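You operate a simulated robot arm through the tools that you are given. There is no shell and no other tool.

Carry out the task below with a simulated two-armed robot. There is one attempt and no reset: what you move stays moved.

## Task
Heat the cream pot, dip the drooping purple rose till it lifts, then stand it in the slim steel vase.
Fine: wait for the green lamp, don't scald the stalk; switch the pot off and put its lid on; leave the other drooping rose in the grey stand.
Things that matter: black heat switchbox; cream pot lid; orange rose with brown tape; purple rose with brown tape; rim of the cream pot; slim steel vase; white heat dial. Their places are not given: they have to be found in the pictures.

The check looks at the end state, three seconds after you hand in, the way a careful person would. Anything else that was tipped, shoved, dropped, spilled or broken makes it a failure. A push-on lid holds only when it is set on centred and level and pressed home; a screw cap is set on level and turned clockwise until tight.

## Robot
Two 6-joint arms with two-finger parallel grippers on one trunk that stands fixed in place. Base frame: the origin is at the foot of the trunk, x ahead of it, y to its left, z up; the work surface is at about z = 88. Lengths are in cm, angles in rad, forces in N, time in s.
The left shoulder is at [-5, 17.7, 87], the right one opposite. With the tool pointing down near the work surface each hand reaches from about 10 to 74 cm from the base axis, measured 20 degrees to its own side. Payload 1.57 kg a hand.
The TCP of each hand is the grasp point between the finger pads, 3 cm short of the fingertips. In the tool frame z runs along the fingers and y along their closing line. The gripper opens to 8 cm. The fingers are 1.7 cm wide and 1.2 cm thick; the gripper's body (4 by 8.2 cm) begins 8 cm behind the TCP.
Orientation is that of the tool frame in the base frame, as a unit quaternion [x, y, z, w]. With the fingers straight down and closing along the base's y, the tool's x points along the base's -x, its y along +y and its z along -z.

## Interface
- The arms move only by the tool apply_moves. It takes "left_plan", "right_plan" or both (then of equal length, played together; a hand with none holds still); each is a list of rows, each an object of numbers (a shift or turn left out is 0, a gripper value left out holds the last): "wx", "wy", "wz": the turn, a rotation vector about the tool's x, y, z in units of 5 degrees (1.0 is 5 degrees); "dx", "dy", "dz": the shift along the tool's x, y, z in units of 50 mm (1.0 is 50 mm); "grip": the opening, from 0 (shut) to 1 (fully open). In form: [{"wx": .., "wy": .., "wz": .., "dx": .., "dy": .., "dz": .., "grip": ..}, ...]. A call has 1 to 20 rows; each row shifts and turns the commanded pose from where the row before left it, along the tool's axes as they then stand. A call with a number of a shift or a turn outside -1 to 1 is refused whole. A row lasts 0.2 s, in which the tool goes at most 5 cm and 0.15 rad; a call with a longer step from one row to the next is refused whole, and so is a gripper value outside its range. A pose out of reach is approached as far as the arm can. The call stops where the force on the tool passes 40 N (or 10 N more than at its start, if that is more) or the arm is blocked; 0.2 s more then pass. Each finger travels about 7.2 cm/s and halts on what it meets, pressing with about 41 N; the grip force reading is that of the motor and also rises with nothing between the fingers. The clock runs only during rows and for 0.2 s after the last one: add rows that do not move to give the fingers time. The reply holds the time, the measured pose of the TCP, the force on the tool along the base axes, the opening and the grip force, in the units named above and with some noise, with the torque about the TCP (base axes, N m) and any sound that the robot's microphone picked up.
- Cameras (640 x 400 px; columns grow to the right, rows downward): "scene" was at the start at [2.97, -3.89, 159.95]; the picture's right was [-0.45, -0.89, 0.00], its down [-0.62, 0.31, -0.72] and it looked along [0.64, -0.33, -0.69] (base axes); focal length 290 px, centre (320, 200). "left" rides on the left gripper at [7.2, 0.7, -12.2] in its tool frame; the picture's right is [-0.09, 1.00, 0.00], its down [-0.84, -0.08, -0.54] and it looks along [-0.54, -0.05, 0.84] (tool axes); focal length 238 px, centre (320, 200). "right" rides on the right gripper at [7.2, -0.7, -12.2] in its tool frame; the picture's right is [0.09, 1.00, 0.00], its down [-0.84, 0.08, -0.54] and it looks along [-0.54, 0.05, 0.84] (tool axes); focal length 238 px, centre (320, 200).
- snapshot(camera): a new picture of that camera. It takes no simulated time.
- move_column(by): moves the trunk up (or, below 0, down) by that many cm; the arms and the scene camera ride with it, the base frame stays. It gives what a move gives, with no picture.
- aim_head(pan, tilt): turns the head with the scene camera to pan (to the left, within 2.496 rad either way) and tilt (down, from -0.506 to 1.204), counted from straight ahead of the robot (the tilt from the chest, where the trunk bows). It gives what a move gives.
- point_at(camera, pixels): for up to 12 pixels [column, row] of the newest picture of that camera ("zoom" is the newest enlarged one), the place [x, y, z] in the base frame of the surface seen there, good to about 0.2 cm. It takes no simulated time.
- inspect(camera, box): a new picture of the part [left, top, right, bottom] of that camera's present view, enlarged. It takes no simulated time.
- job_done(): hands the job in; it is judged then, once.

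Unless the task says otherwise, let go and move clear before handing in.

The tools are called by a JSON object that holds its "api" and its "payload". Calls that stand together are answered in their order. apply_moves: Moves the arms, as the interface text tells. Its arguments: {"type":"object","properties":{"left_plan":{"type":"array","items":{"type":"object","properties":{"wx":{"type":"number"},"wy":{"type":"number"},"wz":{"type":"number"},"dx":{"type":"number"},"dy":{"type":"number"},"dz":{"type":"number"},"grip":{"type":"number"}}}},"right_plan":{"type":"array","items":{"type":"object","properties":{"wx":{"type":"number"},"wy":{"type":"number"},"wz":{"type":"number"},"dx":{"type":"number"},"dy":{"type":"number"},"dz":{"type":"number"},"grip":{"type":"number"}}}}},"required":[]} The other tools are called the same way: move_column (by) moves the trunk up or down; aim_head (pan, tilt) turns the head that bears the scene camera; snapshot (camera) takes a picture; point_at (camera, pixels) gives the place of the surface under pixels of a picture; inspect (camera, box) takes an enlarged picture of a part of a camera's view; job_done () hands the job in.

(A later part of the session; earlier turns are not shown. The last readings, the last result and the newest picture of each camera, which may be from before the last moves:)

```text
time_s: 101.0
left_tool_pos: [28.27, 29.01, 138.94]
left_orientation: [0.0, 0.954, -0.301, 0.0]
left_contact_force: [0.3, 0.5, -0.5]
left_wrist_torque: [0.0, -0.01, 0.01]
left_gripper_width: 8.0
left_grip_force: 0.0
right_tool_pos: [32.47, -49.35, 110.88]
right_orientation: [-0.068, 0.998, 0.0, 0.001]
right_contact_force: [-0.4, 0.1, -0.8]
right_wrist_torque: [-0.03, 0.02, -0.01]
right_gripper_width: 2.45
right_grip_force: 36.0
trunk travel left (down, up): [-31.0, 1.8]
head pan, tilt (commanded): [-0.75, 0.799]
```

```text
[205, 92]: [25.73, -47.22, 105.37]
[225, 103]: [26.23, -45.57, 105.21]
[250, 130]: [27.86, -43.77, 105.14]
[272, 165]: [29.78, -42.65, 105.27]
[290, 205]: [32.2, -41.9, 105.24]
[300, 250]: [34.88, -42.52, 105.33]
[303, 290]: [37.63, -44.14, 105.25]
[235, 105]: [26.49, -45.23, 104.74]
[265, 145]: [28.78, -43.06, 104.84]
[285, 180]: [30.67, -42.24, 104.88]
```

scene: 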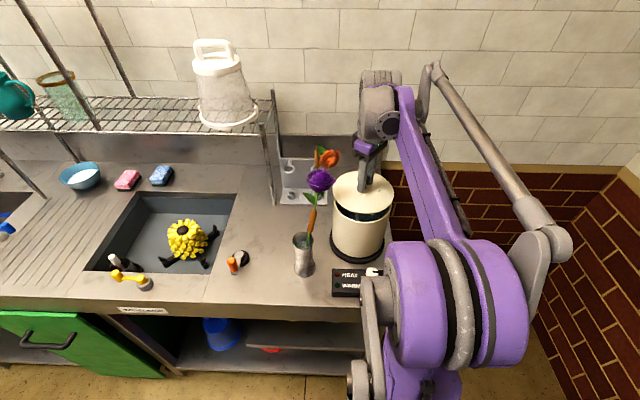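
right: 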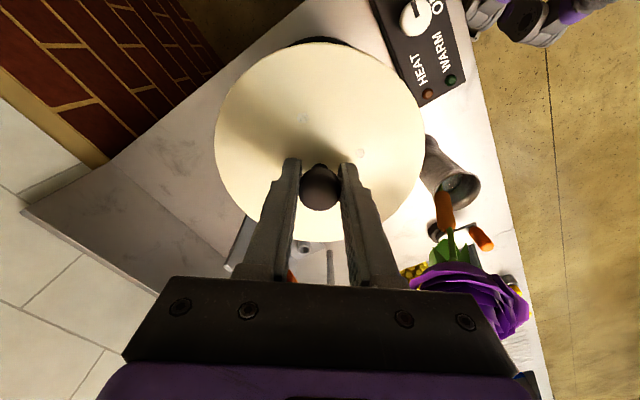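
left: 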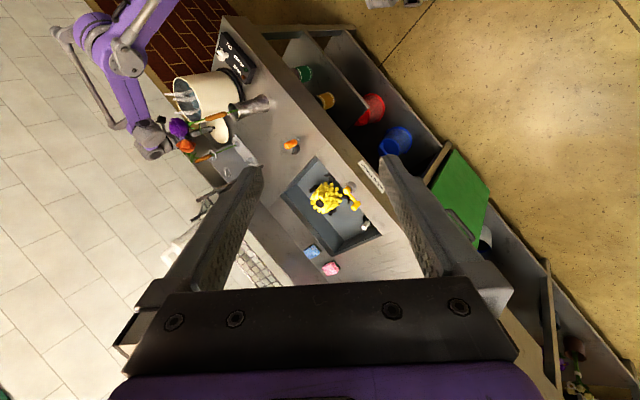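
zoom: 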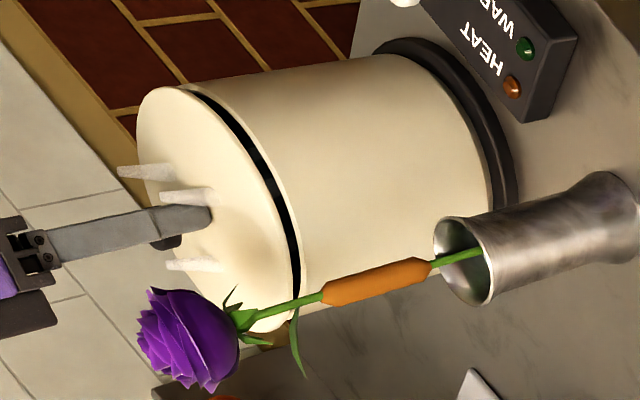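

The lid overhangs the rim evenly, by about 0.3 cm on every side I can see, so it's concentric to within roughly 0.1 cm. I'll lower it gently in small steps until it touches.

{"api": "apply_moves", "payload": {"right_plan": [{"dz": 0.04}, {"dz": 0.04}, {"dz": 0.03}, {"dz": 0.03}, {"dz": 0}]}}

{"api": "inspect", "payload": {"camera": "scene", "box": [310, 160, 410, 240]}}

{"api": "inspect", "payload": {"camera": "left", "box": [160, 60, 250, 140]}}

```text
time_s: 102.2
left_tool_pos: [28.18, 29.05, 139.06]
left_orientation: [0.0, 0.954, -0.3, 0.0]
left_contact_force: [0.5, -0.1, 0.1]
left_wrist_torque: [-0.01, 0.01, -0.02]
left_gripper_width: 8.0
left_grip_force: 0.0
right_tool_pos: [32.4, -49.41, 110.22]
right_orientation: [-0.069, 0.998, 0.0, 0.002]
right_contact_force: [0.6, -2.3, 6.6]
right_wrist_torque: [0.1, -0.52, -0.15]
right_gripper_width: 2.48
right_grip_force: 36.3
trunk travel left (down, up): [-31.0, 1.8]
head pan, tilt (commanded): [-0.75, 0.799]
```

```text
5.00 times, centred on (360, 200) of scene
```

zoom: 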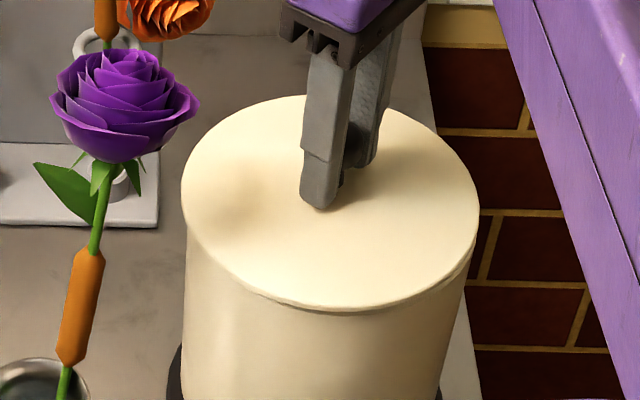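

```text
5.00 times, centred on (205, 100) of left
```

zoom: 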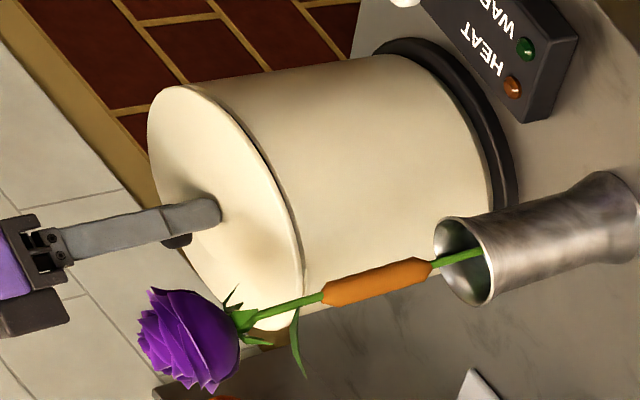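

The lid is touching the rim, with 6.6 N upward, mostly on its far side. It can pivot between the fingers, so I'll press a little further to let it level itself and watch the force.

{"api": "apply_moves", "payload": {"right_plan": [{"dz": 0.02}, {"dz": 0.02}, {"dz": 0}]}}

{"api": "inspect", "payload": {"camera": "scene", "box": [310, 160, 410, 240]}}

{"api": "inspect", "payload": {"camera": "left", "box": [160, 60, 250, 140]}}

```text
time_s: 103.0
left_tool_pos: [28.22, 29.1, 139.04]
left_orientation: [0.0, 0.954, -0.301, 0.0]
left_contact_force: [0.3, -0.1, 0.3]
left_wrist_torque: [0.01, 0.01, 0.0]
left_gripper_width: 8.01
left_grip_force: 0.1
right_tool_pos: [32.34, -49.24, 110.19]
right_orientation: [-0.068, 0.998, -0.001, 0.002]
right_contact_force: [-0.9, -7.9, 15.0]
right_wrist_torque: [0.03, -0.82, -0.03]
right_gripper_width: 2.45
right_grip_force: 36.4
trunk travel left (down, up): [-31.0, 1.8]
head pan, tilt (commanded): [-0.75, 0.799]
```

```text
5.00 times, centred on (360, 200) of scene
```

zoom: 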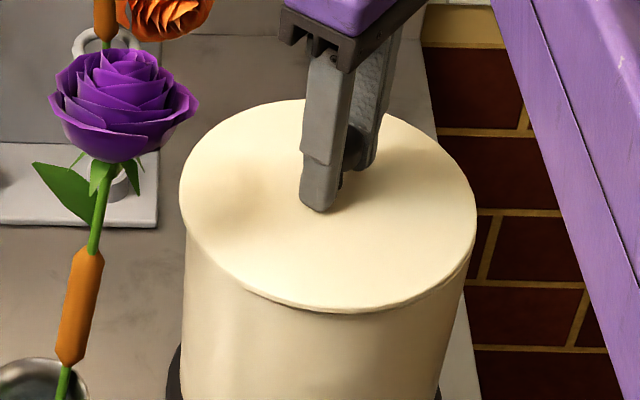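

```text
5.00 times, centred on (205, 100) of left
```

zoom: 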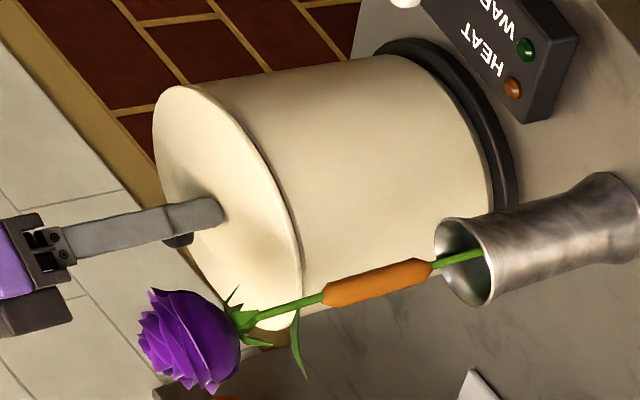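

The upward force is now 15 N, with 7.9 N pushing toward -y, so the lid sits slightly too far toward +y. I'll shift 0.1 cm that way to let it settle, and measure how level it is.

{"api": "apply_moves", "payload": {"right_plan": [{"dy": -0.015}, {"dy": -0.01}, {"dx": 0}]}}

{"api": "inspect", "payload": {"camera": "scene", "box": [310, 160, 410, 240]}}

{"api": "point_at", "payload": {"camera": "zoom", "pixels": [[183, 195], [195, 245], [240, 285], [300, 305], [350, 308], [410, 295], [455, 260], [474, 220], [465, 170], [440, 140], [230, 130], [280, 105]]}}

{"api": "snapshot", "payload": {"camera": "right"}}

{"api": "point_at", "payload": {"camera": "right", "pixels": [[220, 135], [420, 135], [320, 48], [265, 66], [375, 66], [238, 188], [402, 188], [250, 205], [392, 205]]}}

```text
time_s: 103.8
left_tool_pos: [28.21, 29.14, 139.1]
left_orientation: [0.0, 0.954, -0.301, 0.001]
left_contact_force: [0.6, 0.3, -0.3]
left_wrist_torque: [0.0, -0.01, 0.01]
left_gripper_width: 7.99
left_grip_force: 0.1
right_tool_pos: [32.38, -49.51, 110.2]
right_orientation: [-0.069, 0.998, 0.0, 0.001]
right_contact_force: [-4.1, 1.4, 2.4]
right_wrist_torque: [0.14, -0.04, 0.19]
right_gripper_width: 2.5
right_grip_force: 36.6
trunk travel left (down, up): [-31.0, 1.8]
head pan, tilt (commanded): [-0.75, 0.799]
```

```text
5.00 times, centred on (360, 200) of scene
```

zoom: 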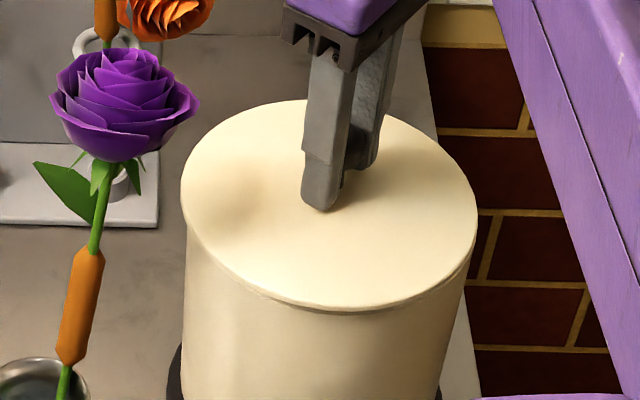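

```text
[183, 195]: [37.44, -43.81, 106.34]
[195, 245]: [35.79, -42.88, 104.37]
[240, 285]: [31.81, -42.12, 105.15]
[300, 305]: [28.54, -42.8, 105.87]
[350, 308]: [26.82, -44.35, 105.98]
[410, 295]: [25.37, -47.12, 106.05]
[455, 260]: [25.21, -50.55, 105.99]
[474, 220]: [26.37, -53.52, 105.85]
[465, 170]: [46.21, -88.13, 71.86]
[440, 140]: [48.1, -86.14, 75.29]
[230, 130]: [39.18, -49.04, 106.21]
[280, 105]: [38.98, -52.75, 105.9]
```

```text
taken
```

right: 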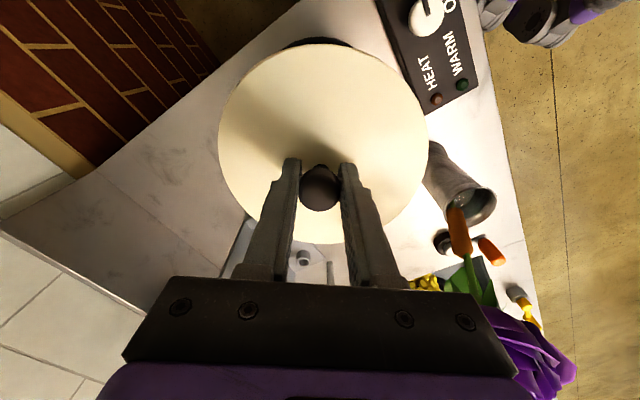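

```text
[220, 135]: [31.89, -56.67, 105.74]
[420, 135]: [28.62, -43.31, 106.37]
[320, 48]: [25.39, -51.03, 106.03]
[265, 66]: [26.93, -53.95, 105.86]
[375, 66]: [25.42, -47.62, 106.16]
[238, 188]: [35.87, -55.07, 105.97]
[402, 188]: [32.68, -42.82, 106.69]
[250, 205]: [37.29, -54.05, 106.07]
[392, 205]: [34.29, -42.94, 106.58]
```

The lid is tilted: its -y edge is down at z 105.7, while the +y edge stands at 106.4 to 106.7. I'll ease it slightly further toward -y and -x with light downward pressure, and measure again.

{"api": "apply_moves", "payload": {"right_plan": [{"dx": 0.007, "dy": -0.01, "dz": 0.0}, {"dx": 0.006, "dy": -0.01, "dz": 0.01}, {"dz": 0.01}, {"dz": 0}]}}

{"api": "snapshot", "payload": {"camera": "right"}}

{"api": "point_at", "payload": {"camera": "right", "pixels": [[220, 135], [420, 135], [320, 48], [265, 66], [375, 66], [238, 188], [402, 188], [250, 205], [392, 205]]}}

{"api": "inspect", "payload": {"camera": "left", "box": [160, 60, 250, 140]}}

{"api": "point_at", "payload": {"camera": "zoom", "pixels": [[175, 88], [205, 100], [240, 135], [265, 175], [285, 225], [293, 270], [293, 305], [270, 325], [155, 120], [160, 170], [200, 265]]}}

```text
time_s: 104.8
left_tool_pos: [28.29, 29.15, 138.93]
left_orientation: [0.0, 0.954, -0.301, 0.0]
left_contact_force: [-0.2, -0.8, -0.5]
left_wrist_torque: [-0.02, 0.02, 0.02]
left_gripper_width: 8.0
left_grip_force: 0.0
right_tool_pos: [32.46, -49.63, 109.97]
right_orientation: [-0.069, 0.998, -0.002, 0.002]
right_contact_force: [2.8, -0.2, 11.6]
right_wrist_torque: [0.17, -0.78, -0.02]
right_gripper_width: 2.46
right_grip_force: 36.1
trunk travel left (down, up): [-31.0, 1.8]
head pan, tilt (commanded): [-0.75, 0.799]
```

```text
taken
```

right: 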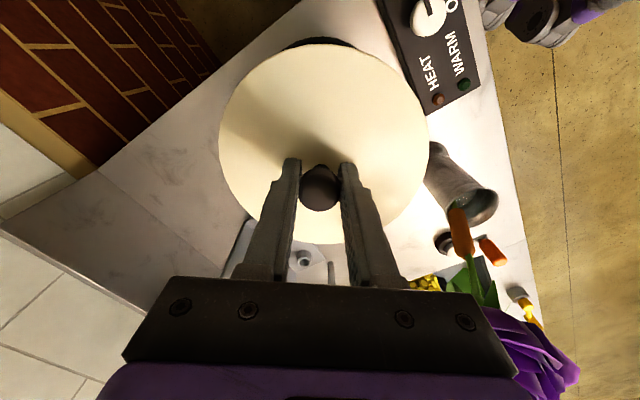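

```text
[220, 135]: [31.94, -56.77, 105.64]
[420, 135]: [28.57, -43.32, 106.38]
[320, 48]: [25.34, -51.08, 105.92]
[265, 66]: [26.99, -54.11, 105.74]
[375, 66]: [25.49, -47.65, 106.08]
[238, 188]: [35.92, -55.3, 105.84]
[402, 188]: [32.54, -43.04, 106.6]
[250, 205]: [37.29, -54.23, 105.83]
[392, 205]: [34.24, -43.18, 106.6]
```

```text
5.00 times, centred on (205, 100) of left
```

zoom: 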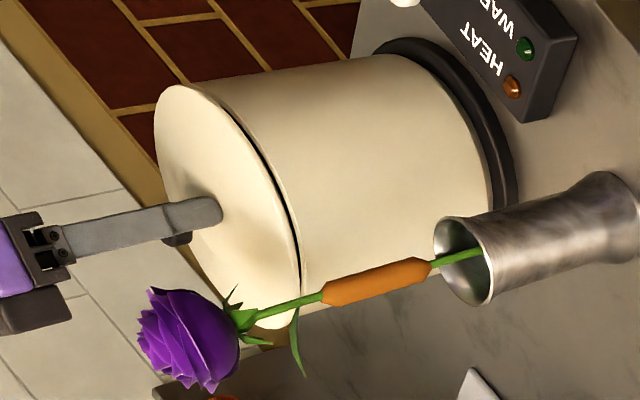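

```text
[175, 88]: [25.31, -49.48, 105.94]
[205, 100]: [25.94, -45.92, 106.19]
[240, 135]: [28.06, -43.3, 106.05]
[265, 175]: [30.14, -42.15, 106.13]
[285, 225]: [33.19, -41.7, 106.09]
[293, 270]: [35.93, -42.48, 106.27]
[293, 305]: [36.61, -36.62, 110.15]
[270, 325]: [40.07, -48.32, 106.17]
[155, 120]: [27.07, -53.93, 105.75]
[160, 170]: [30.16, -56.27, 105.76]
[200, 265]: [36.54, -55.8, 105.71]
```

The +y edge is still about 0.6 cm high, although the lid is centred within about 0.2 cm. I'll let go so the lid can settle freely. Then I can press it with both open fingertips, one on each side of the knob, to push it home evenly.

{"api": "apply_moves", "payload": {"right_plan": [{"dz": -0.015}, {"grip": 0.33}, {"grip": 0.36}, {"grip": 0.4}, {"grip": 0.42}, {"dz": -0.05}, {"dz": 0}]}}

{"api": "snapshot", "payload": {"camera": "right"}}

{"api": "point_at", "payload": {"camera": "right", "pixels": [[222, 135], [420, 135], [320, 50], [265, 68], [375, 66], [240, 188], [402, 188], [250, 203], [392, 205], [319, 170], [319, 190]]}}

{"api": "inspect", "payload": {"camera": "left", "box": [160, 60, 250, 140]}}

{"api": "inspect", "payload": {"camera": "scene", "box": [310, 160, 410, 240]}}

```text
time_s: 106.4
left_tool_pos: [28.26, 29.18, 138.95]
left_orientation: [0.0, 0.954, -0.301, 0.0]
left_contact_force: [0.8, -0.6, 0.0]
left_wrist_torque: [0.0, 0.01, -0.02]
left_gripper_width: 8.01
left_grip_force: 0.0
right_tool_pos: [32.34, -49.52, 110.29]
right_orientation: [-0.069, 0.998, 0.0, 0.001]
right_contact_force: [0.8, -0.5, -0.3]
right_wrist_torque: [-0.01, 0.03, 0.02]
right_gripper_width: 3.36
right_grip_force: 0.0
trunk travel left (down, up): [-31.0, 1.8]
head pan, tilt (commanded): [-0.75, 0.799]
```

```text
taken
```

right: 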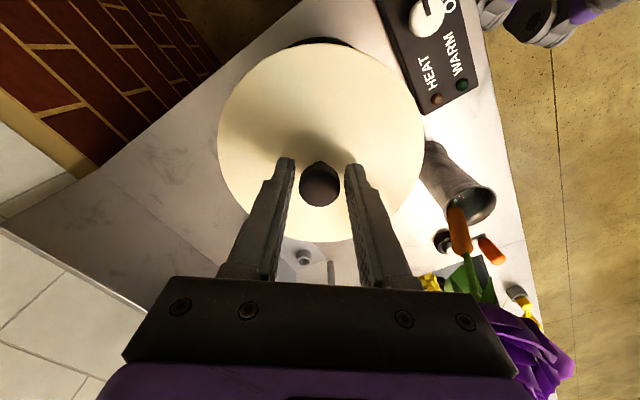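

```text
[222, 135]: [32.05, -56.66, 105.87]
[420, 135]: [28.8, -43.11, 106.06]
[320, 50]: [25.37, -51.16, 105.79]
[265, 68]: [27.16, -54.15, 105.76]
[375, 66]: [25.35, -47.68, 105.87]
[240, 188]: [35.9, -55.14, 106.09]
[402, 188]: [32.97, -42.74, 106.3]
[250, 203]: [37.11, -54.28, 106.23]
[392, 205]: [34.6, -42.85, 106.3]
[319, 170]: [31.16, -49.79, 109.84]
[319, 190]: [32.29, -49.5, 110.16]
```

```text
5.00 times, centred on (205, 100) of left
```

zoom: 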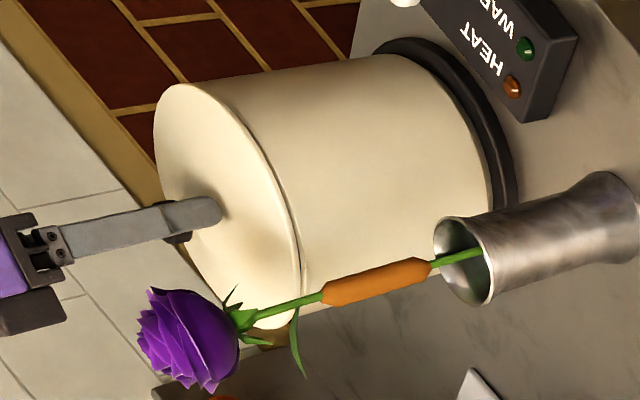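

```text
5.00 times, centred on (360, 200) of scene
```

zoom: 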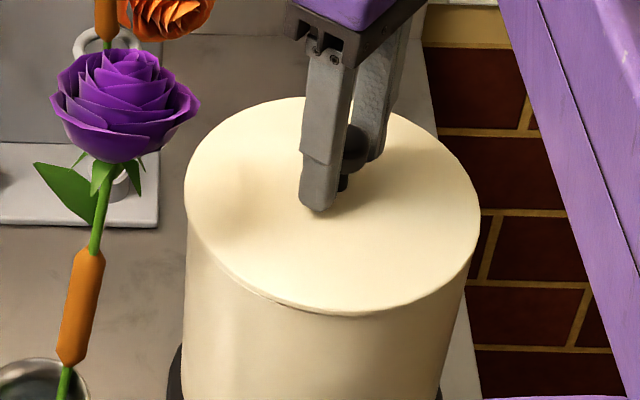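

Freed, the lid settled level on the rim with its edge at about z 105.85 all round, centred near (32.6,-49.4). Now I'll press it down with both fingertips, one on each side of the knob.

{"api": "apply_moves", "payload": {"right_plan": [{"dx": -0.03, "dy": 0.01, "dz": 0.04}, {"dz": 0.04}, {"dz": 0.03}, {"dz": 0.02}, {"dz": 0}]}}

```text
time_s: 107.6
left_tool_pos: [28.16, 29.25, 139.03]
left_orientation: [-0.001, 0.954, -0.301, 0.001]
left_contact_force: [-0.2, 0.2, 0.8]
left_wrist_torque: [0.0, 0.0, 0.02]
left_gripper_width: 7.99
left_grip_force: 0.0
right_tool_pos: [32.58, -49.39, 110.03]
right_orientation: [-0.068, 0.998, -0.001, 0.003]
right_contact_force: [2.2, -2.0, 21.1]
right_wrist_torque: [0.21, -0.27, 0.06]
right_gripper_width: 3.32
right_grip_force: 0.0
trunk travel left (down, up): [-31.0, 1.8]
head pan, tilt (commanded): [-0.75, 0.799]
stopped in row 5 (right hand): the force on the tool passed its limit at 42 N (the readings are from after the stop); the commanded pose is now the measured one
```

The press reached 42 N and stopped as expected. I'll check whether the lid went down.

{"api": "snapshot", "payload": {"camera": "right"}}

{"api": "point_at", "payload": {"camera": "right", "pixels": [[222, 135], [420, 135], [320, 50], [265, 68], [375, 66], [240, 188], [402, 188], [250, 203], [392, 205], [319, 190], [319, 130]]}}

{"api": "inspect", "payload": {"camera": "left", "box": [160, 60, 250, 140]}}

{"api": "inspect", "payload": {"camera": "scene", "box": [310, 160, 410, 240]}}

```text
taken
```

right: 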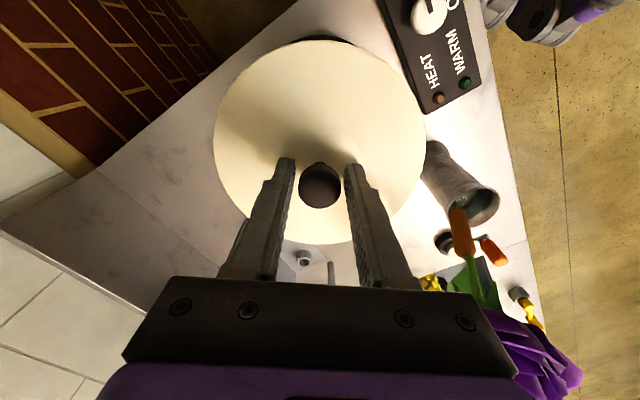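

```text
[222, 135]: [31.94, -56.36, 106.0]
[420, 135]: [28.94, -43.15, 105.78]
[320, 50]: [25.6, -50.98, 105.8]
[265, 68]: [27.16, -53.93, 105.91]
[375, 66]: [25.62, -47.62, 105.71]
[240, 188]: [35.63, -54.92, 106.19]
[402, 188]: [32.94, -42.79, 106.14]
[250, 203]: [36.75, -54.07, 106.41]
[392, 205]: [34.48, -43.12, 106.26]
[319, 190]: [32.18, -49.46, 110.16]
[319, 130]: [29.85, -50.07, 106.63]
```

```text
5.00 times, centred on (205, 100) of left
```

zoom: 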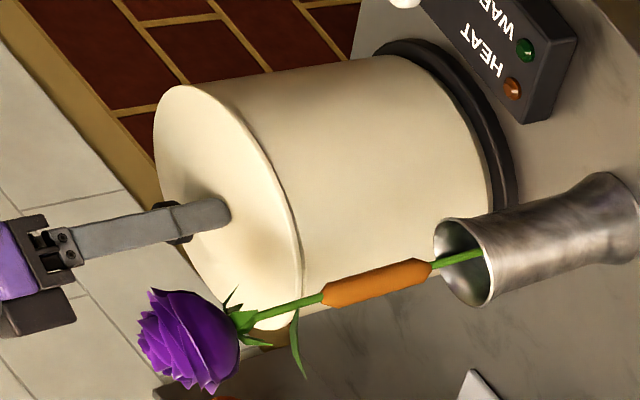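

```text
5.00 times, centred on (360, 200) of scene
```

zoom: 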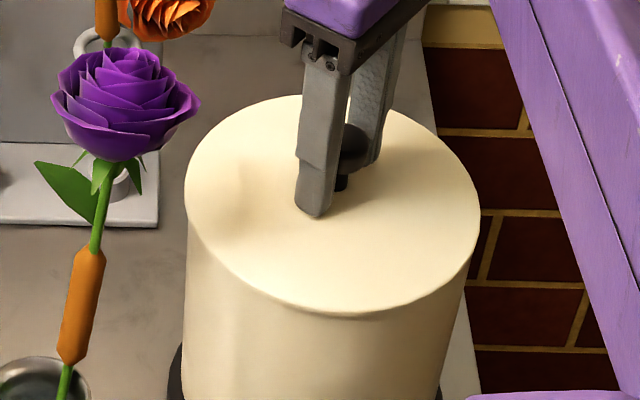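

The front gap has closed, but the numbers suggest the far (+x) side may still stand about 0.3 cm high. I'll lift the hand away and get an unobstructed view of the whole lid.

{"api": "apply_moves", "payload": {"right_plan": [{"dz": -0.1}, {"dz": -0.3}, {"dz": -0.5}, {"dz": -0.6}, {"dz": -0.6}, {"dx": 0.5, "dz": -0.3}, {"dx": 0.7}, {"dx": 0}]}}

{"api": "snapshot", "payload": {"camera": "right"}}

{"api": "inspect", "payload": {"camera": "scene", "box": [310, 150, 410, 250]}}

{"api": "inspect", "payload": {"camera": "left", "box": [150, 50, 260, 150]}}

```text
time_s: 109.4
left_tool_pos: [28.34, 29.2, 139.04]
left_orientation: [0.0, 0.954, -0.3, -0.001]
left_contact_force: [-0.7, -0.1, 0.3]
left_wrist_torque: [-0.01, 0.01, -0.03]
left_gripper_width: 8.0
left_grip_force: 0.1
right_tool_pos: [26.65, -50.33, 121.57]
right_orientation: [-0.068, 0.998, -0.001, 0.002]
right_contact_force: [-0.2, -0.3, 0.9]
right_wrist_torque: [0.01, 0.05, 0.01]
right_gripper_width: 3.33
right_grip_force: 0.0
trunk travel left (down, up): [-31.0, 1.8]
head pan, tilt (commanded): [-0.75, 0.799]
```

```text
taken
```

right: 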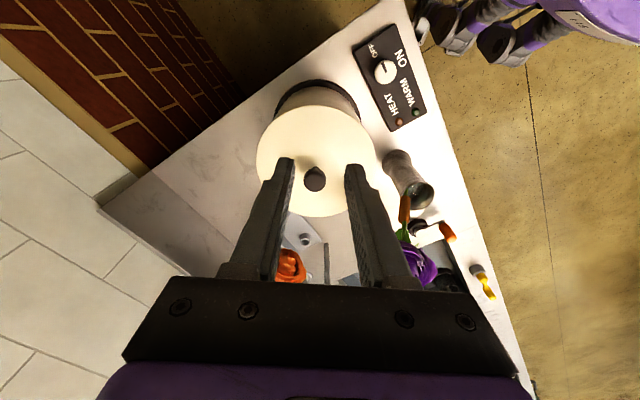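

```text
4.00 times, centred on (360, 200) of scene
```

zoom: 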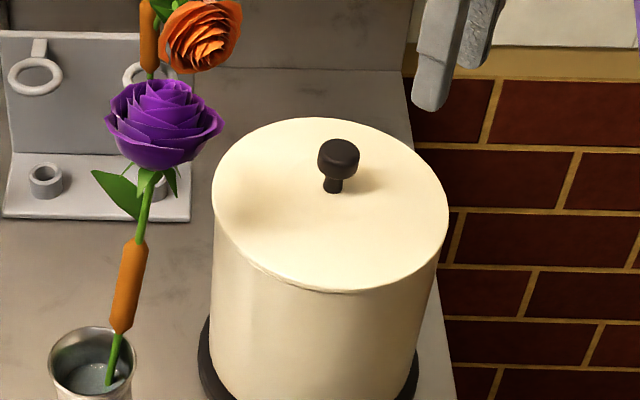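

```text
4.00 times, centred on (205, 100) of left
```

zoom: 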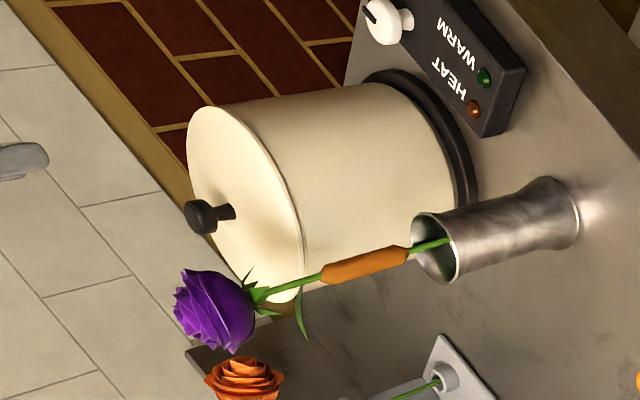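

Both views show the lid sitting on the pot with no visible gap on the near sides. I'll measure points all around its top to check whether it is level and fully down.

{"api": "inspect", "payload": {"camera": "scene", "box": [310, 150, 410, 250]}}

{"api": "point_at", "payload": {"camera": "zoom", "pixels": [[440, 205], [425, 246], [385, 274], [330, 284], [275, 272], [235, 243], [220, 205], [235, 164], [275, 134], [330, 124], [385, 136], [425, 166]]}}

{"api": "point_at", "payload": {"camera": "zoom", "pixels": [[338, 150], [325, 150], [352, 152], [300, 200], [370, 200], [333, 230], [330, 296], [270, 283], [390, 285], [435, 255], [222, 240], [330, 310]]}}

{"api": "point_at", "payload": {"camera": "right", "pixels": [[260, 155], [374, 155], [316, 109], [280, 122], [355, 122], [268, 185], [316, 213], [335, 212], [300, 210], [265, 170], [370, 170], [340, 112]]}}

```text
4.00 times, centred on (360, 200) of scene
```

zoom: 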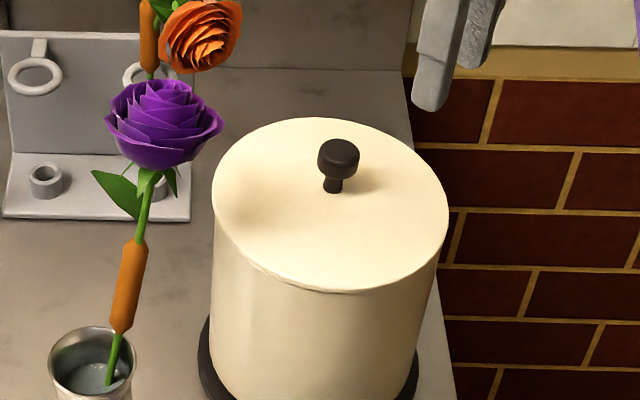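

```text
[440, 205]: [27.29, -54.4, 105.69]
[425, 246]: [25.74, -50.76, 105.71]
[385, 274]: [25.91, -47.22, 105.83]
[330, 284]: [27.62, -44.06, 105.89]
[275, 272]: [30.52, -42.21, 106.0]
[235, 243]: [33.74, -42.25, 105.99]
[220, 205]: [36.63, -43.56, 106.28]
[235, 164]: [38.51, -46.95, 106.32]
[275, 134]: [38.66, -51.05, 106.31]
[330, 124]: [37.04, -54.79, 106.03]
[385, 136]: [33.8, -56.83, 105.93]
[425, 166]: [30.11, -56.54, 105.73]
```

```text
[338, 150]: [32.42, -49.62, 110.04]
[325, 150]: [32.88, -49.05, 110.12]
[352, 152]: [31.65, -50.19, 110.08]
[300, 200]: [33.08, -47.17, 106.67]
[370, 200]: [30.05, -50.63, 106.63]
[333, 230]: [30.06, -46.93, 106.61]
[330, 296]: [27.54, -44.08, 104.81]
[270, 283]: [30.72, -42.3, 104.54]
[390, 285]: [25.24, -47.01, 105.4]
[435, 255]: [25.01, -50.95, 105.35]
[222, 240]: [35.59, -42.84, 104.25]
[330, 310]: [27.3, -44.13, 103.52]
```

```text
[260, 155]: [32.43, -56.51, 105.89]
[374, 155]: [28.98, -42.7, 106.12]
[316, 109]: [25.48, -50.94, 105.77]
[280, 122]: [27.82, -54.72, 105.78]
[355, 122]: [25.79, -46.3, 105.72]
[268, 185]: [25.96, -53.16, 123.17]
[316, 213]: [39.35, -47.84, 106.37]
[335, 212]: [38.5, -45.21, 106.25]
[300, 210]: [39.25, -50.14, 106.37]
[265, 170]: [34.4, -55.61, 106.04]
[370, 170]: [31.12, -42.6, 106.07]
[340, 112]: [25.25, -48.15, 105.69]
```

The lid is tilted about 2.6°: its +x edge is at z 106.35 and its -x edge at 105.7, so the far side is not home yet. I'll close the fingers and press that side down near (37,-49.4).

{"api": "apply_moves", "payload": {"right_plan": [{"dx": -0.519, "dy": -0.024, "grip": 0.2}, {"dx": -0.519, "dy": -0.024, "grip": 0.0}, {"dx": -0.519, "dy": -0.024}, {"dx": -0.519, "dy": -0.024}, {"dz": 0.5}, {"dz": 0.6}, {"dz": 0.5}, {"dz": 0.3}, {"dz": 0.2}, {"dz": 0.1}, {"dz": 0}]}}

{"api": "inspect", "payload": {"camera": "scene", "box": [310, 150, 410, 250]}}

{"api": "snapshot", "payload": {"camera": "right"}}

```text
time_s: 111.8
left_tool_pos: [28.24, 29.19, 138.87]
left_orientation: [0.0, 0.954, -0.301, 0.0]
left_contact_force: [-0.8, 0.0, 0.3]
left_wrist_torque: [0.0, -0.03, -0.01]
left_gripper_width: 8.04
left_grip_force: 0.0
right_tool_pos: [36.74, -49.44, 110.71]
right_orientation: [-0.068, 0.998, -0.001, 0.002]
right_contact_force: [-0.5, 1.2, 0.5]
right_wrist_torque: [0.0, 0.02, -0.02]
right_gripper_width: 0.02
right_grip_force: 21.1
trunk travel left (down, up): [-31.0, 1.8]
head pan, tilt (commanded): [-0.75, 0.799]
```

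```text
4.00 times, centred on (360, 200) of scene
```

zoom: 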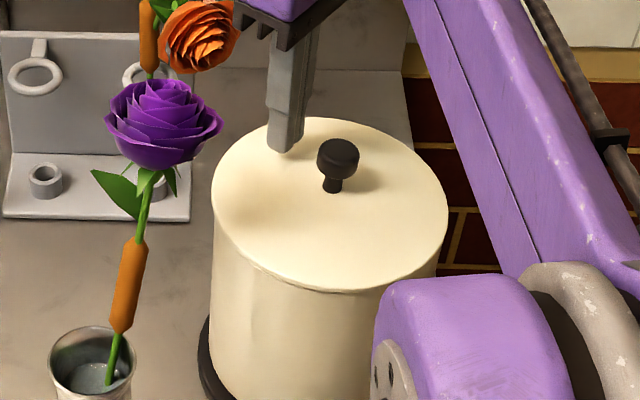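

```text
taken
```

right: 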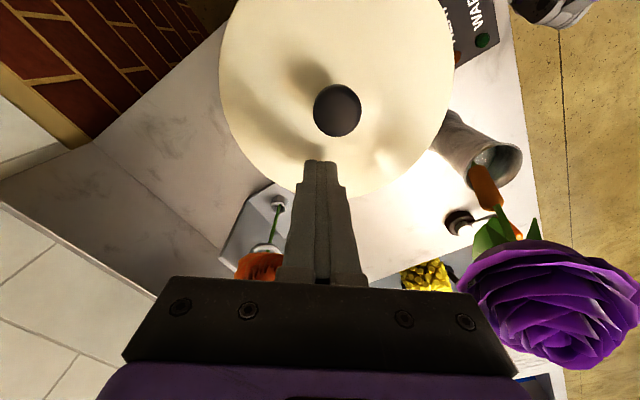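

The closed fingertips are about 1 cm above the lid's far side. I'll press down slowly until the force builds up.

{"api": "apply_moves", "payload": {"right_plan": [{"dz": 0.06}, {"dz": 0.06}, {"dz": 0.04}, {"dz": 0.03}, {"dz": 0.03}, {"dz": 0}]}}

{"api": "inspect", "payload": {"camera": "scene", "box": [310, 150, 410, 250]}}

{"api": "point_at", "payload": {"camera": "zoom", "pixels": [[440, 205], [425, 246], [380, 270], [330, 284], [275, 272], [235, 243], [220, 205], [235, 164], [265, 140], [330, 124], [385, 136], [425, 166]]}}

```text
time_s: 113.3
left_tool_pos: [28.22, 29.26, 139.02]
left_orientation: [-0.001, 0.954, -0.301, 0.0]
left_contact_force: [-0.2, -0.2, 0.7]
left_wrist_torque: [-0.02, 0.02, 0.01]
left_gripper_width: 8.01
left_grip_force: 0.0
right_tool_pos: [36.97, -49.44, 109.8]
right_orientation: [-0.068, 0.998, -0.003, 0.003]
right_contact_force: [5.8, -4.2, 21.6]
right_wrist_torque: [-0.06, -0.02, 0.06]
right_gripper_width: 0.0
right_grip_force: 21.3
trunk travel left (down, up): [-31.0, 1.8]
head pan, tilt (commanded): [-0.75, 0.799]
stopped in row 6 (right hand): the force on the tool passed its limit at 42 N (the readings are from after the stop); the commanded pose is now the measured one
```

```text
4.00 times, centred on (360, 200) of scene
```

zoom: 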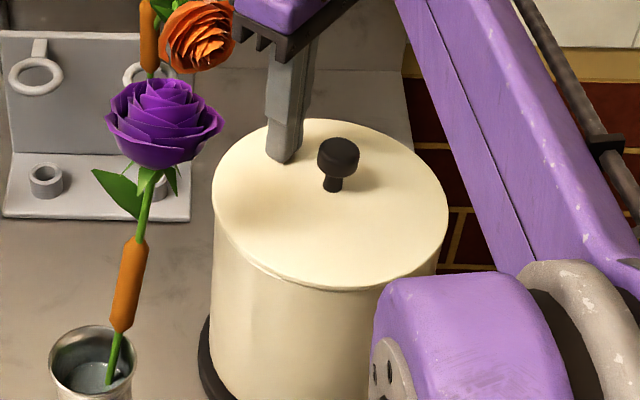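

```text
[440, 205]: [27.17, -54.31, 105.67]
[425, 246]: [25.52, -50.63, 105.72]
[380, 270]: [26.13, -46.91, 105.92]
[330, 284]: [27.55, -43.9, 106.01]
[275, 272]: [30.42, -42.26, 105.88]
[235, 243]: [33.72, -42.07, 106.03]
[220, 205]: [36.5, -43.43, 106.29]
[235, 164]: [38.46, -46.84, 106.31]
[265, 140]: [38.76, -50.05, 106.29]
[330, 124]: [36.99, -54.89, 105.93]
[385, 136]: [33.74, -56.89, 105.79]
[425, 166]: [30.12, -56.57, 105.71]
```

Pressing with over 40 N did not lower the far side. The lid's short plug must be resting on the rim there, which means the lid is roughly 0.3 cm too far toward +x. I'll regrip the knob so I can shift the lid back toward -x.

{"api": "apply_moves", "payload": {"right_plan": [{"dz": -0.2}, {"dz": -0.4}, {"dz": -0.4, "grip": 0.2}, {"dx": 0.447, "dy": 0.051, "grip": 0.47}, {"dx": 0.448, "dy": 0.052}, {"dx": 0}]}}

{"api": "snapshot", "payload": {"camera": "right"}}

{"api": "point_at", "payload": {"camera": "right", "pixels": [[319, 160], [310, 160], [328, 160], [319, 150], [319, 170], [319, 140], [319, 180]]}}

```text
time_s: 114.7
left_tool_pos: [28.46, 29.17, 139.01]
left_orientation: [0.0, 0.954, -0.301, 0.001]
left_contact_force: [-0.7, -0.3, 0.8]
left_wrist_torque: [-0.03, -0.02, 0.03]
left_gripper_width: 7.99
left_grip_force: 0.0
right_tool_pos: [32.1, -49.62, 114.76]
right_orientation: [-0.068, 0.998, -0.001, 0.003]
right_contact_force: [-0.4, 0.4, -0.6]
right_wrist_torque: [-0.02, -0.01, 0.02]
right_gripper_width: 3.77
right_grip_force: 0.1
trunk travel left (down, up): [-31.0, 1.8]
head pan, tilt (commanded): [-0.75, 0.799]
```

```text
taken
```

right: 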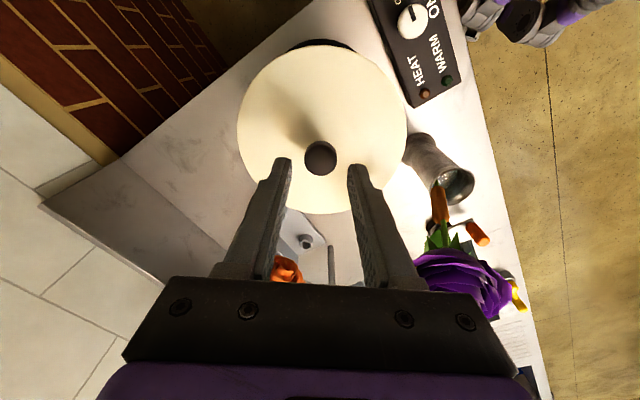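

```text
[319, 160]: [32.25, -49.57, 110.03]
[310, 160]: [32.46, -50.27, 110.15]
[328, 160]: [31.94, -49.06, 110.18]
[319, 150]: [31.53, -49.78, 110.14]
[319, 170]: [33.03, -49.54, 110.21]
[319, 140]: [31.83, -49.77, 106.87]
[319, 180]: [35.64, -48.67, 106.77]
```

The knob's top centre is at about (32.25,-49.65), directly under the fingers. I'll descend around it and close.

{"api": "apply_moves", "payload": {"right_plan": [{"dx": -0.03, "dz": 0.3}, {"dz": 0.3}, {"dz": 0.2}, {"dz": 0.1}, {"dz": 0.04}, {"dz": 0}, {"grip": 0.38}, {"grip": 0.3}, {"grip": 0.2}, {"grip": 0.05}, {"grip": 0.0}, {"grip": 0.0}]}}

{"api": "inspect", "payload": {"camera": "right", "box": [200, 30, 440, 250]}}

```text
time_s: 117.3
left_tool_pos: [28.25, 29.07, 138.96]
left_orientation: [0.0, 0.954, -0.301, 0.0]
left_contact_force: [-0.2, -0.9, 0.5]
left_wrist_torque: [0.02, -0.01, -0.01]
left_gripper_width: 8.01
left_grip_force: 0.0
right_tool_pos: [32.43, -49.51, 109.94]
right_orientation: [-0.068, 0.998, -0.003, 0.003]
right_contact_force: [0.2, 1.9, 0.0]
right_wrist_torque: [0.06, 0.01, -0.05]
right_gripper_width: 2.47
right_grip_force: 36.1
trunk travel left (down, up): [-31.0, 1.8]
head pan, tilt (commanded): [-0.75, 0.799]
```

```text
1.82 times, centred on (320, 140) of right
```

zoom: 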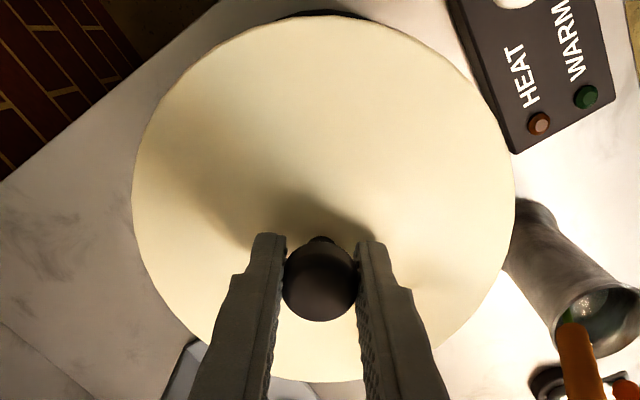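

The knob is held again at (32.43,-49.51). I'll lift a hair, shift 0.3 cm toward -x, and lower again gently.

{"api": "apply_moves", "payload": {"right_plan": [{"dz": -0.06}, {"dz": -0.04}, {"dx": 0.03, "dy": 0.004}, {"dx": 0.03, "dy": 0.004}, {"dx": 0}, {"dz": 0.04}, {"dz": 0.03}, {"dz": 0.02}, {"dz": 0}]}}

{"api": "inspect", "payload": {"camera": "scene", "box": [310, 150, 410, 250]}}

{"api": "point_at", "payload": {"camera": "zoom", "pixels": [[440, 205], [425, 246], [385, 272], [330, 284], [275, 272], [235, 243], [220, 205], [235, 164], [275, 136], [385, 136], [425, 166]]}}

{"api": "inspect", "payload": {"camera": "left", "box": [160, 60, 250, 140]}}

```text
time_s: 119.3
left_tool_pos: [28.24, 29.33, 138.99]
left_orientation: [-0.001, 0.954, -0.301, 0.0]
left_contact_force: [0.3, 0.6, 0.4]
left_wrist_torque: [0.01, 0.02, -0.03]
left_gripper_width: 8.01
left_grip_force: 0.1
right_tool_pos: [32.26, -49.51, 110.04]
right_orientation: [-0.069, 0.998, -0.002, 0.003]
right_contact_force: [7.7, -1.1, 20.4]
right_wrist_torque: [-0.24, 0.51, -0.03]
right_gripper_width: 2.47
right_grip_force: 37.0
trunk travel left (down, up): [-31.0, 1.8]
head pan, tilt (commanded): [-0.75, 0.799]
```

```text
4.00 times, centred on (360, 200) of scene
```

zoom: 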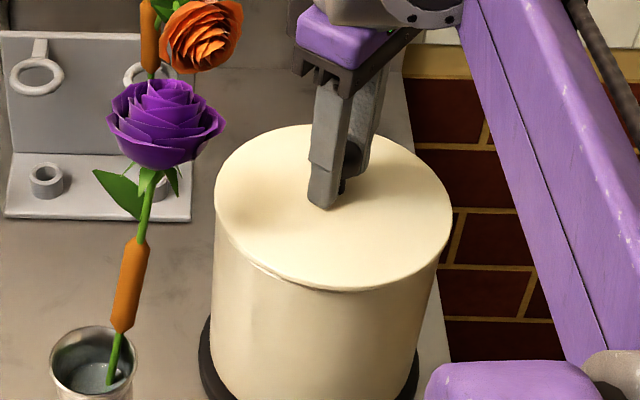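

```text
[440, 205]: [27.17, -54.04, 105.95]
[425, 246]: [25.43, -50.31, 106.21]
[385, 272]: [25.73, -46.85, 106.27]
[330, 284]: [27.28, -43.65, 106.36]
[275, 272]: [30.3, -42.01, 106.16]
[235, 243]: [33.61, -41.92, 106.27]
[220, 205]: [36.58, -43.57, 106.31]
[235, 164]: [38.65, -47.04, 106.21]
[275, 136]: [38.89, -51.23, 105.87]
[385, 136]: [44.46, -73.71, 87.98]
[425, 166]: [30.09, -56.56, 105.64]
```

```text
5.00 times, centred on (205, 100) of left
```

zoom: 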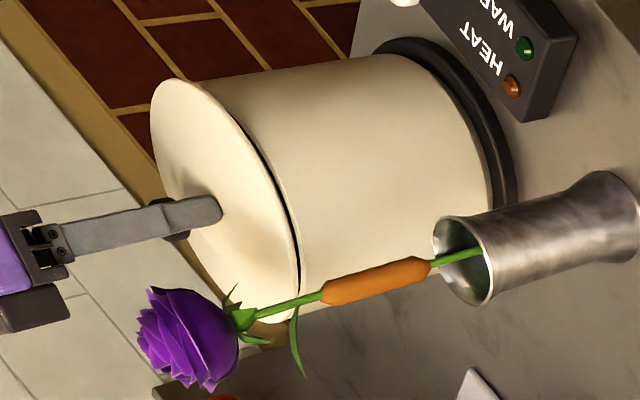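

Now the high side is +y (about 106.3) and the -y side is seated at 105.65, with the rim pushing toward +x. I'll ease off, shift 0.15 cm toward -y and 0.1 cm back toward +x, and lower again.

{"api": "apply_moves", "payload": {"right_plan": [{"dz": -0.03}, {"dx": -0.016, "dy": -0.033}, {"dx": 0}, {"dz": 0.03}, {"dz": 0.01}, {"dz": 0}]}}

{"api": "inspect", "payload": {"camera": "scene", "box": [310, 150, 410, 250]}}

{"api": "point_at", "payload": {"camera": "zoom", "pixels": [[440, 205], [425, 246], [385, 272], [330, 284], [275, 272], [235, 243], [220, 205], [235, 164], [275, 136], [385, 140], [425, 166]]}}

```text
time_s: 120.7
left_tool_pos: [28.35, 29.23, 138.86]
left_orientation: [0.001, 0.954, -0.3, -0.001]
left_contact_force: [0.3, -0.2, 0.2]
left_wrist_torque: [-0.01, 0.0, -0.01]
left_gripper_width: 7.99
left_grip_force: 0.2
right_tool_pos: [32.43, -49.58, 109.89]
right_orientation: [-0.069, 0.998, -0.003, 0.001]
right_contact_force: [5.7, 2.7, 4.7]
right_wrist_torque: [-0.23, -0.02, -0.05]
right_gripper_width: 2.5
right_grip_force: 37.1
trunk travel left (down, up): [-31.0, 1.8]
head pan, tilt (commanded): [-0.75, 0.799]
```

```text
4.00 times, centred on (360, 200) of scene
```

zoom: 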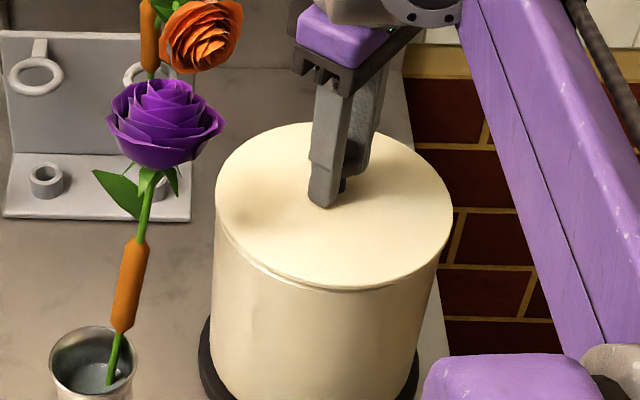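

```text
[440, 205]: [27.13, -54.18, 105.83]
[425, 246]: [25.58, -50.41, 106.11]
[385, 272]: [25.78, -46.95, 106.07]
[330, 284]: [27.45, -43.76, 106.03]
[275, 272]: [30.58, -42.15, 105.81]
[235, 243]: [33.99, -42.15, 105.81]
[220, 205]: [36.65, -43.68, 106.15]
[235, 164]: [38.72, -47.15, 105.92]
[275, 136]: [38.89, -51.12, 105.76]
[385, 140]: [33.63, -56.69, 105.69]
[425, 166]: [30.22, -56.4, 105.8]
```

Much better: +y and -y are down to about 105.8, and only the -x edge is slightly high at 106.1. I'll nudge 0.1 cm toward +x with light pressure.

{"api": "apply_moves", "payload": {"right_plan": [{"dz": -0.01}, {"dx": -0.018, "dy": 0.0}, {"dx": 0}, {"dz": 0.02}, {"dz": 0.01}, {"dz": 0}]}}

{"api": "inspect", "payload": {"camera": "scene", "box": [310, 150, 410, 250]}}

{"api": "point_at", "payload": {"camera": "zoom", "pixels": [[440, 205], [425, 246], [385, 272], [330, 284], [275, 272], [235, 243], [220, 205], [235, 164], [275, 136], [385, 140], [425, 166]]}}

```text
time_s: 122.1
left_tool_pos: [28.36, 29.12, 138.86]
left_orientation: [0.001, 0.954, -0.301, 0.0]
left_contact_force: [-0.1, -0.8, 0.2]
left_wrist_torque: [-0.01, 0.0, 0.02]
left_gripper_width: 8.0
left_grip_force: 0.0
right_tool_pos: [32.45, -49.86, 109.93]
right_orientation: [-0.067, 0.998, -0.001, 0.003]
right_contact_force: [-0.4, 2.1, 3.7]
right_wrist_torque: [-0.27, -0.02, -0.06]
right_gripper_width: 2.46
right_grip_force: 36.0
trunk travel left (down, up): [-31.0, 1.8]
head pan, tilt (commanded): [-0.75, 0.799]
```

```text
4.00 times, centred on (360, 200) of scene
```

zoom: 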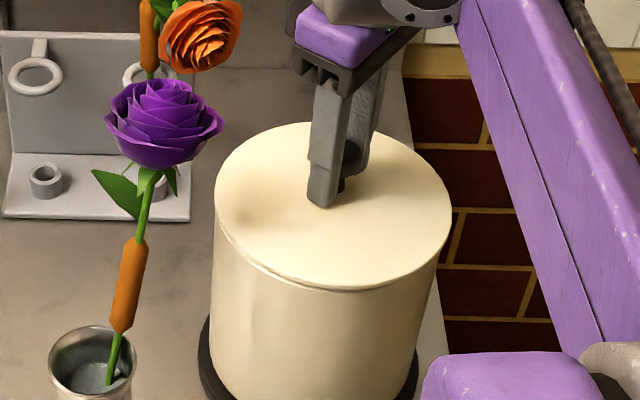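

```text
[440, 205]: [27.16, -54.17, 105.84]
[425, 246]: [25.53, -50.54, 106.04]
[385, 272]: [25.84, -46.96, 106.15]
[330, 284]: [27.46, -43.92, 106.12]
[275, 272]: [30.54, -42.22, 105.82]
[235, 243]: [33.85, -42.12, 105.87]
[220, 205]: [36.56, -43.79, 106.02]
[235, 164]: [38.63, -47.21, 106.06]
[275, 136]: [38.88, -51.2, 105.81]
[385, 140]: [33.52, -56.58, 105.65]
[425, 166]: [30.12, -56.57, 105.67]
```

The lid is nearly flat, at 105.65 to 106.1. I'll release it so it can settle freely, then measure again.

{"api": "apply_moves", "payload": {"right_plan": [{"dz": -0.01}, {"grip": 0.33}, {"grip": 0.36}, {"grip": 0.4}, {"grip": 0.45}, {"dz": -0.1}, {"dz": 0}]}}

{"api": "inspect", "payload": {"camera": "scene", "box": [310, 150, 410, 250]}}

{"api": "point_at", "payload": {"camera": "zoom", "pixels": [[440, 205], [425, 246], [385, 272], [330, 284], [275, 272], [235, 243], [220, 205], [235, 164], [275, 136], [385, 140], [425, 166]]}}

{"api": "inspect", "payload": {"camera": "left", "box": [160, 60, 250, 140]}}

```text
time_s: 123.7
left_tool_pos: [28.31, 29.15, 138.9]
left_orientation: [0.0, 0.954, -0.301, 0.0]
left_contact_force: [-0.6, 0.6, 0.0]
left_wrist_torque: [-0.01, 0.0, -0.02]
left_gripper_width: 8.01
left_grip_force: 0.0
right_tool_pos: [32.37, -49.75, 110.39]
right_orientation: [-0.068, 0.998, -0.001, 0.003]
right_contact_force: [0.0, -0.3, -0.1]
right_wrist_torque: [0.02, 0.04, -0.01]
right_gripper_width: 3.61
right_grip_force: 0.1
trunk travel left (down, up): [-31.0, 1.8]
head pan, tilt (commanded): [-0.75, 0.799]
```

```text
4.00 times, centred on (360, 200) of scene
```

zoom: 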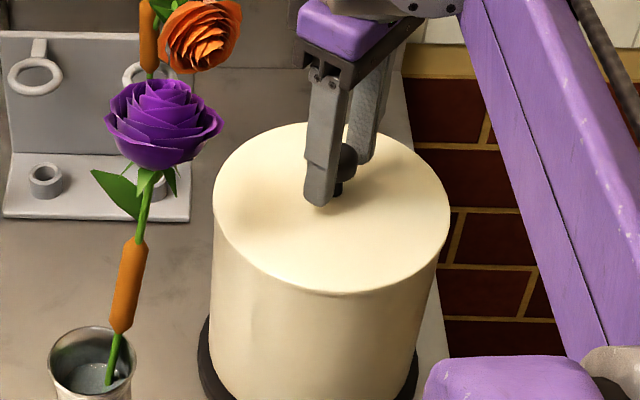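

```text
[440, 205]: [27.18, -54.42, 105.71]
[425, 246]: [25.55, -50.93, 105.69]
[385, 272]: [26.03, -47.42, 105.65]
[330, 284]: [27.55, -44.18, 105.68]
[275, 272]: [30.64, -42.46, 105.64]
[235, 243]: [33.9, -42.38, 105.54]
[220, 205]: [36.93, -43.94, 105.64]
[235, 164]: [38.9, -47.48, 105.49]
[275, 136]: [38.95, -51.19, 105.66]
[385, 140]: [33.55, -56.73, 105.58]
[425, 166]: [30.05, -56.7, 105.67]
```

```text
5.00 times, centred on (205, 100) of left
```

zoom: 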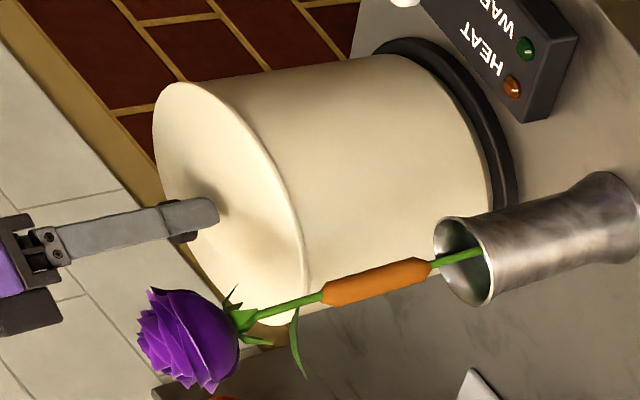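

All edge points now read 105.5 to 105.7, so the lid has dropped in and sits level. I'll press it firmly home with both fingertips, one on each side of the knob.

{"api": "apply_moves", "payload": {"right_plan": [{"dy": 0.03, "dz": 0.06}, {"dz": 0.06}, {"dz": 0.04}, {"dz": 0.03}, {"dz": 0.03}, {"dz": 0.03}, {"dz": 0}]}}

{"api": "inspect", "payload": {"camera": "scene", "box": [310, 150, 410, 250]}}

{"api": "point_at", "payload": {"camera": "zoom", "pixels": [[440, 205], [425, 246], [385, 272], [330, 284], [275, 272], [235, 243], [220, 205], [235, 164], [275, 136], [385, 140], [425, 166]]}}

```text
time_s: 125.2
left_tool_pos: [28.14, 29.3, 138.89]
left_orientation: [0.0, 0.954, -0.301, 0.0]
left_contact_force: [-0.4, -0.4, 0.4]
left_wrist_torque: [0.05, 0.01, 0.01]
left_gripper_width: 8.02
left_grip_force: 0.0
right_tool_pos: [32.43, -49.47, 109.49]
right_orientation: [-0.068, 0.998, -0.003, 0.004]
right_contact_force: [4.5, -1.8, 28.4]
right_wrist_torque: [0.49, 0.01, -0.02]
right_gripper_width: 3.45
right_grip_force: 0.1
trunk travel left (down, up): [-31.0, 1.8]
head pan, tilt (commanded): [-0.75, 0.799]
stopped in row 7 (right hand): the force on the tool passed its limit at 42 N (the readings are from after the stop); the commanded pose is now the measured one
```

```text
4.00 times, centred on (360, 200) of scene
```

zoom: 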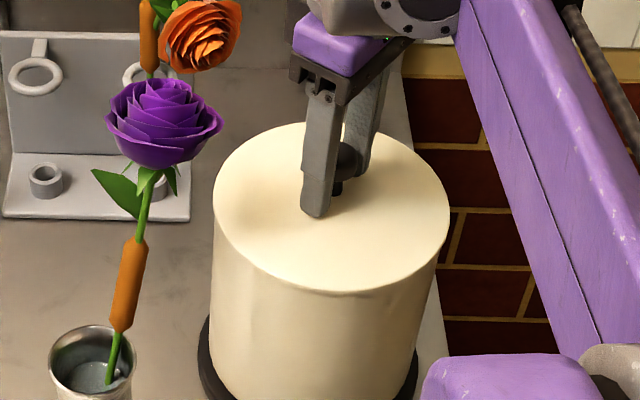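

```text
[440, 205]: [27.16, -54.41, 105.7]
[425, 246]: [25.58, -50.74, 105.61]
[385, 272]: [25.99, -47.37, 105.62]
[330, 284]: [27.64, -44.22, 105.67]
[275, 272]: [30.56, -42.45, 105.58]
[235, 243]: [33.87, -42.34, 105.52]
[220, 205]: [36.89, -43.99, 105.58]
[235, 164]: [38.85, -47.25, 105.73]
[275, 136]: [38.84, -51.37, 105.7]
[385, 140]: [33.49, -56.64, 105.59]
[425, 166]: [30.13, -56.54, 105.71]
```

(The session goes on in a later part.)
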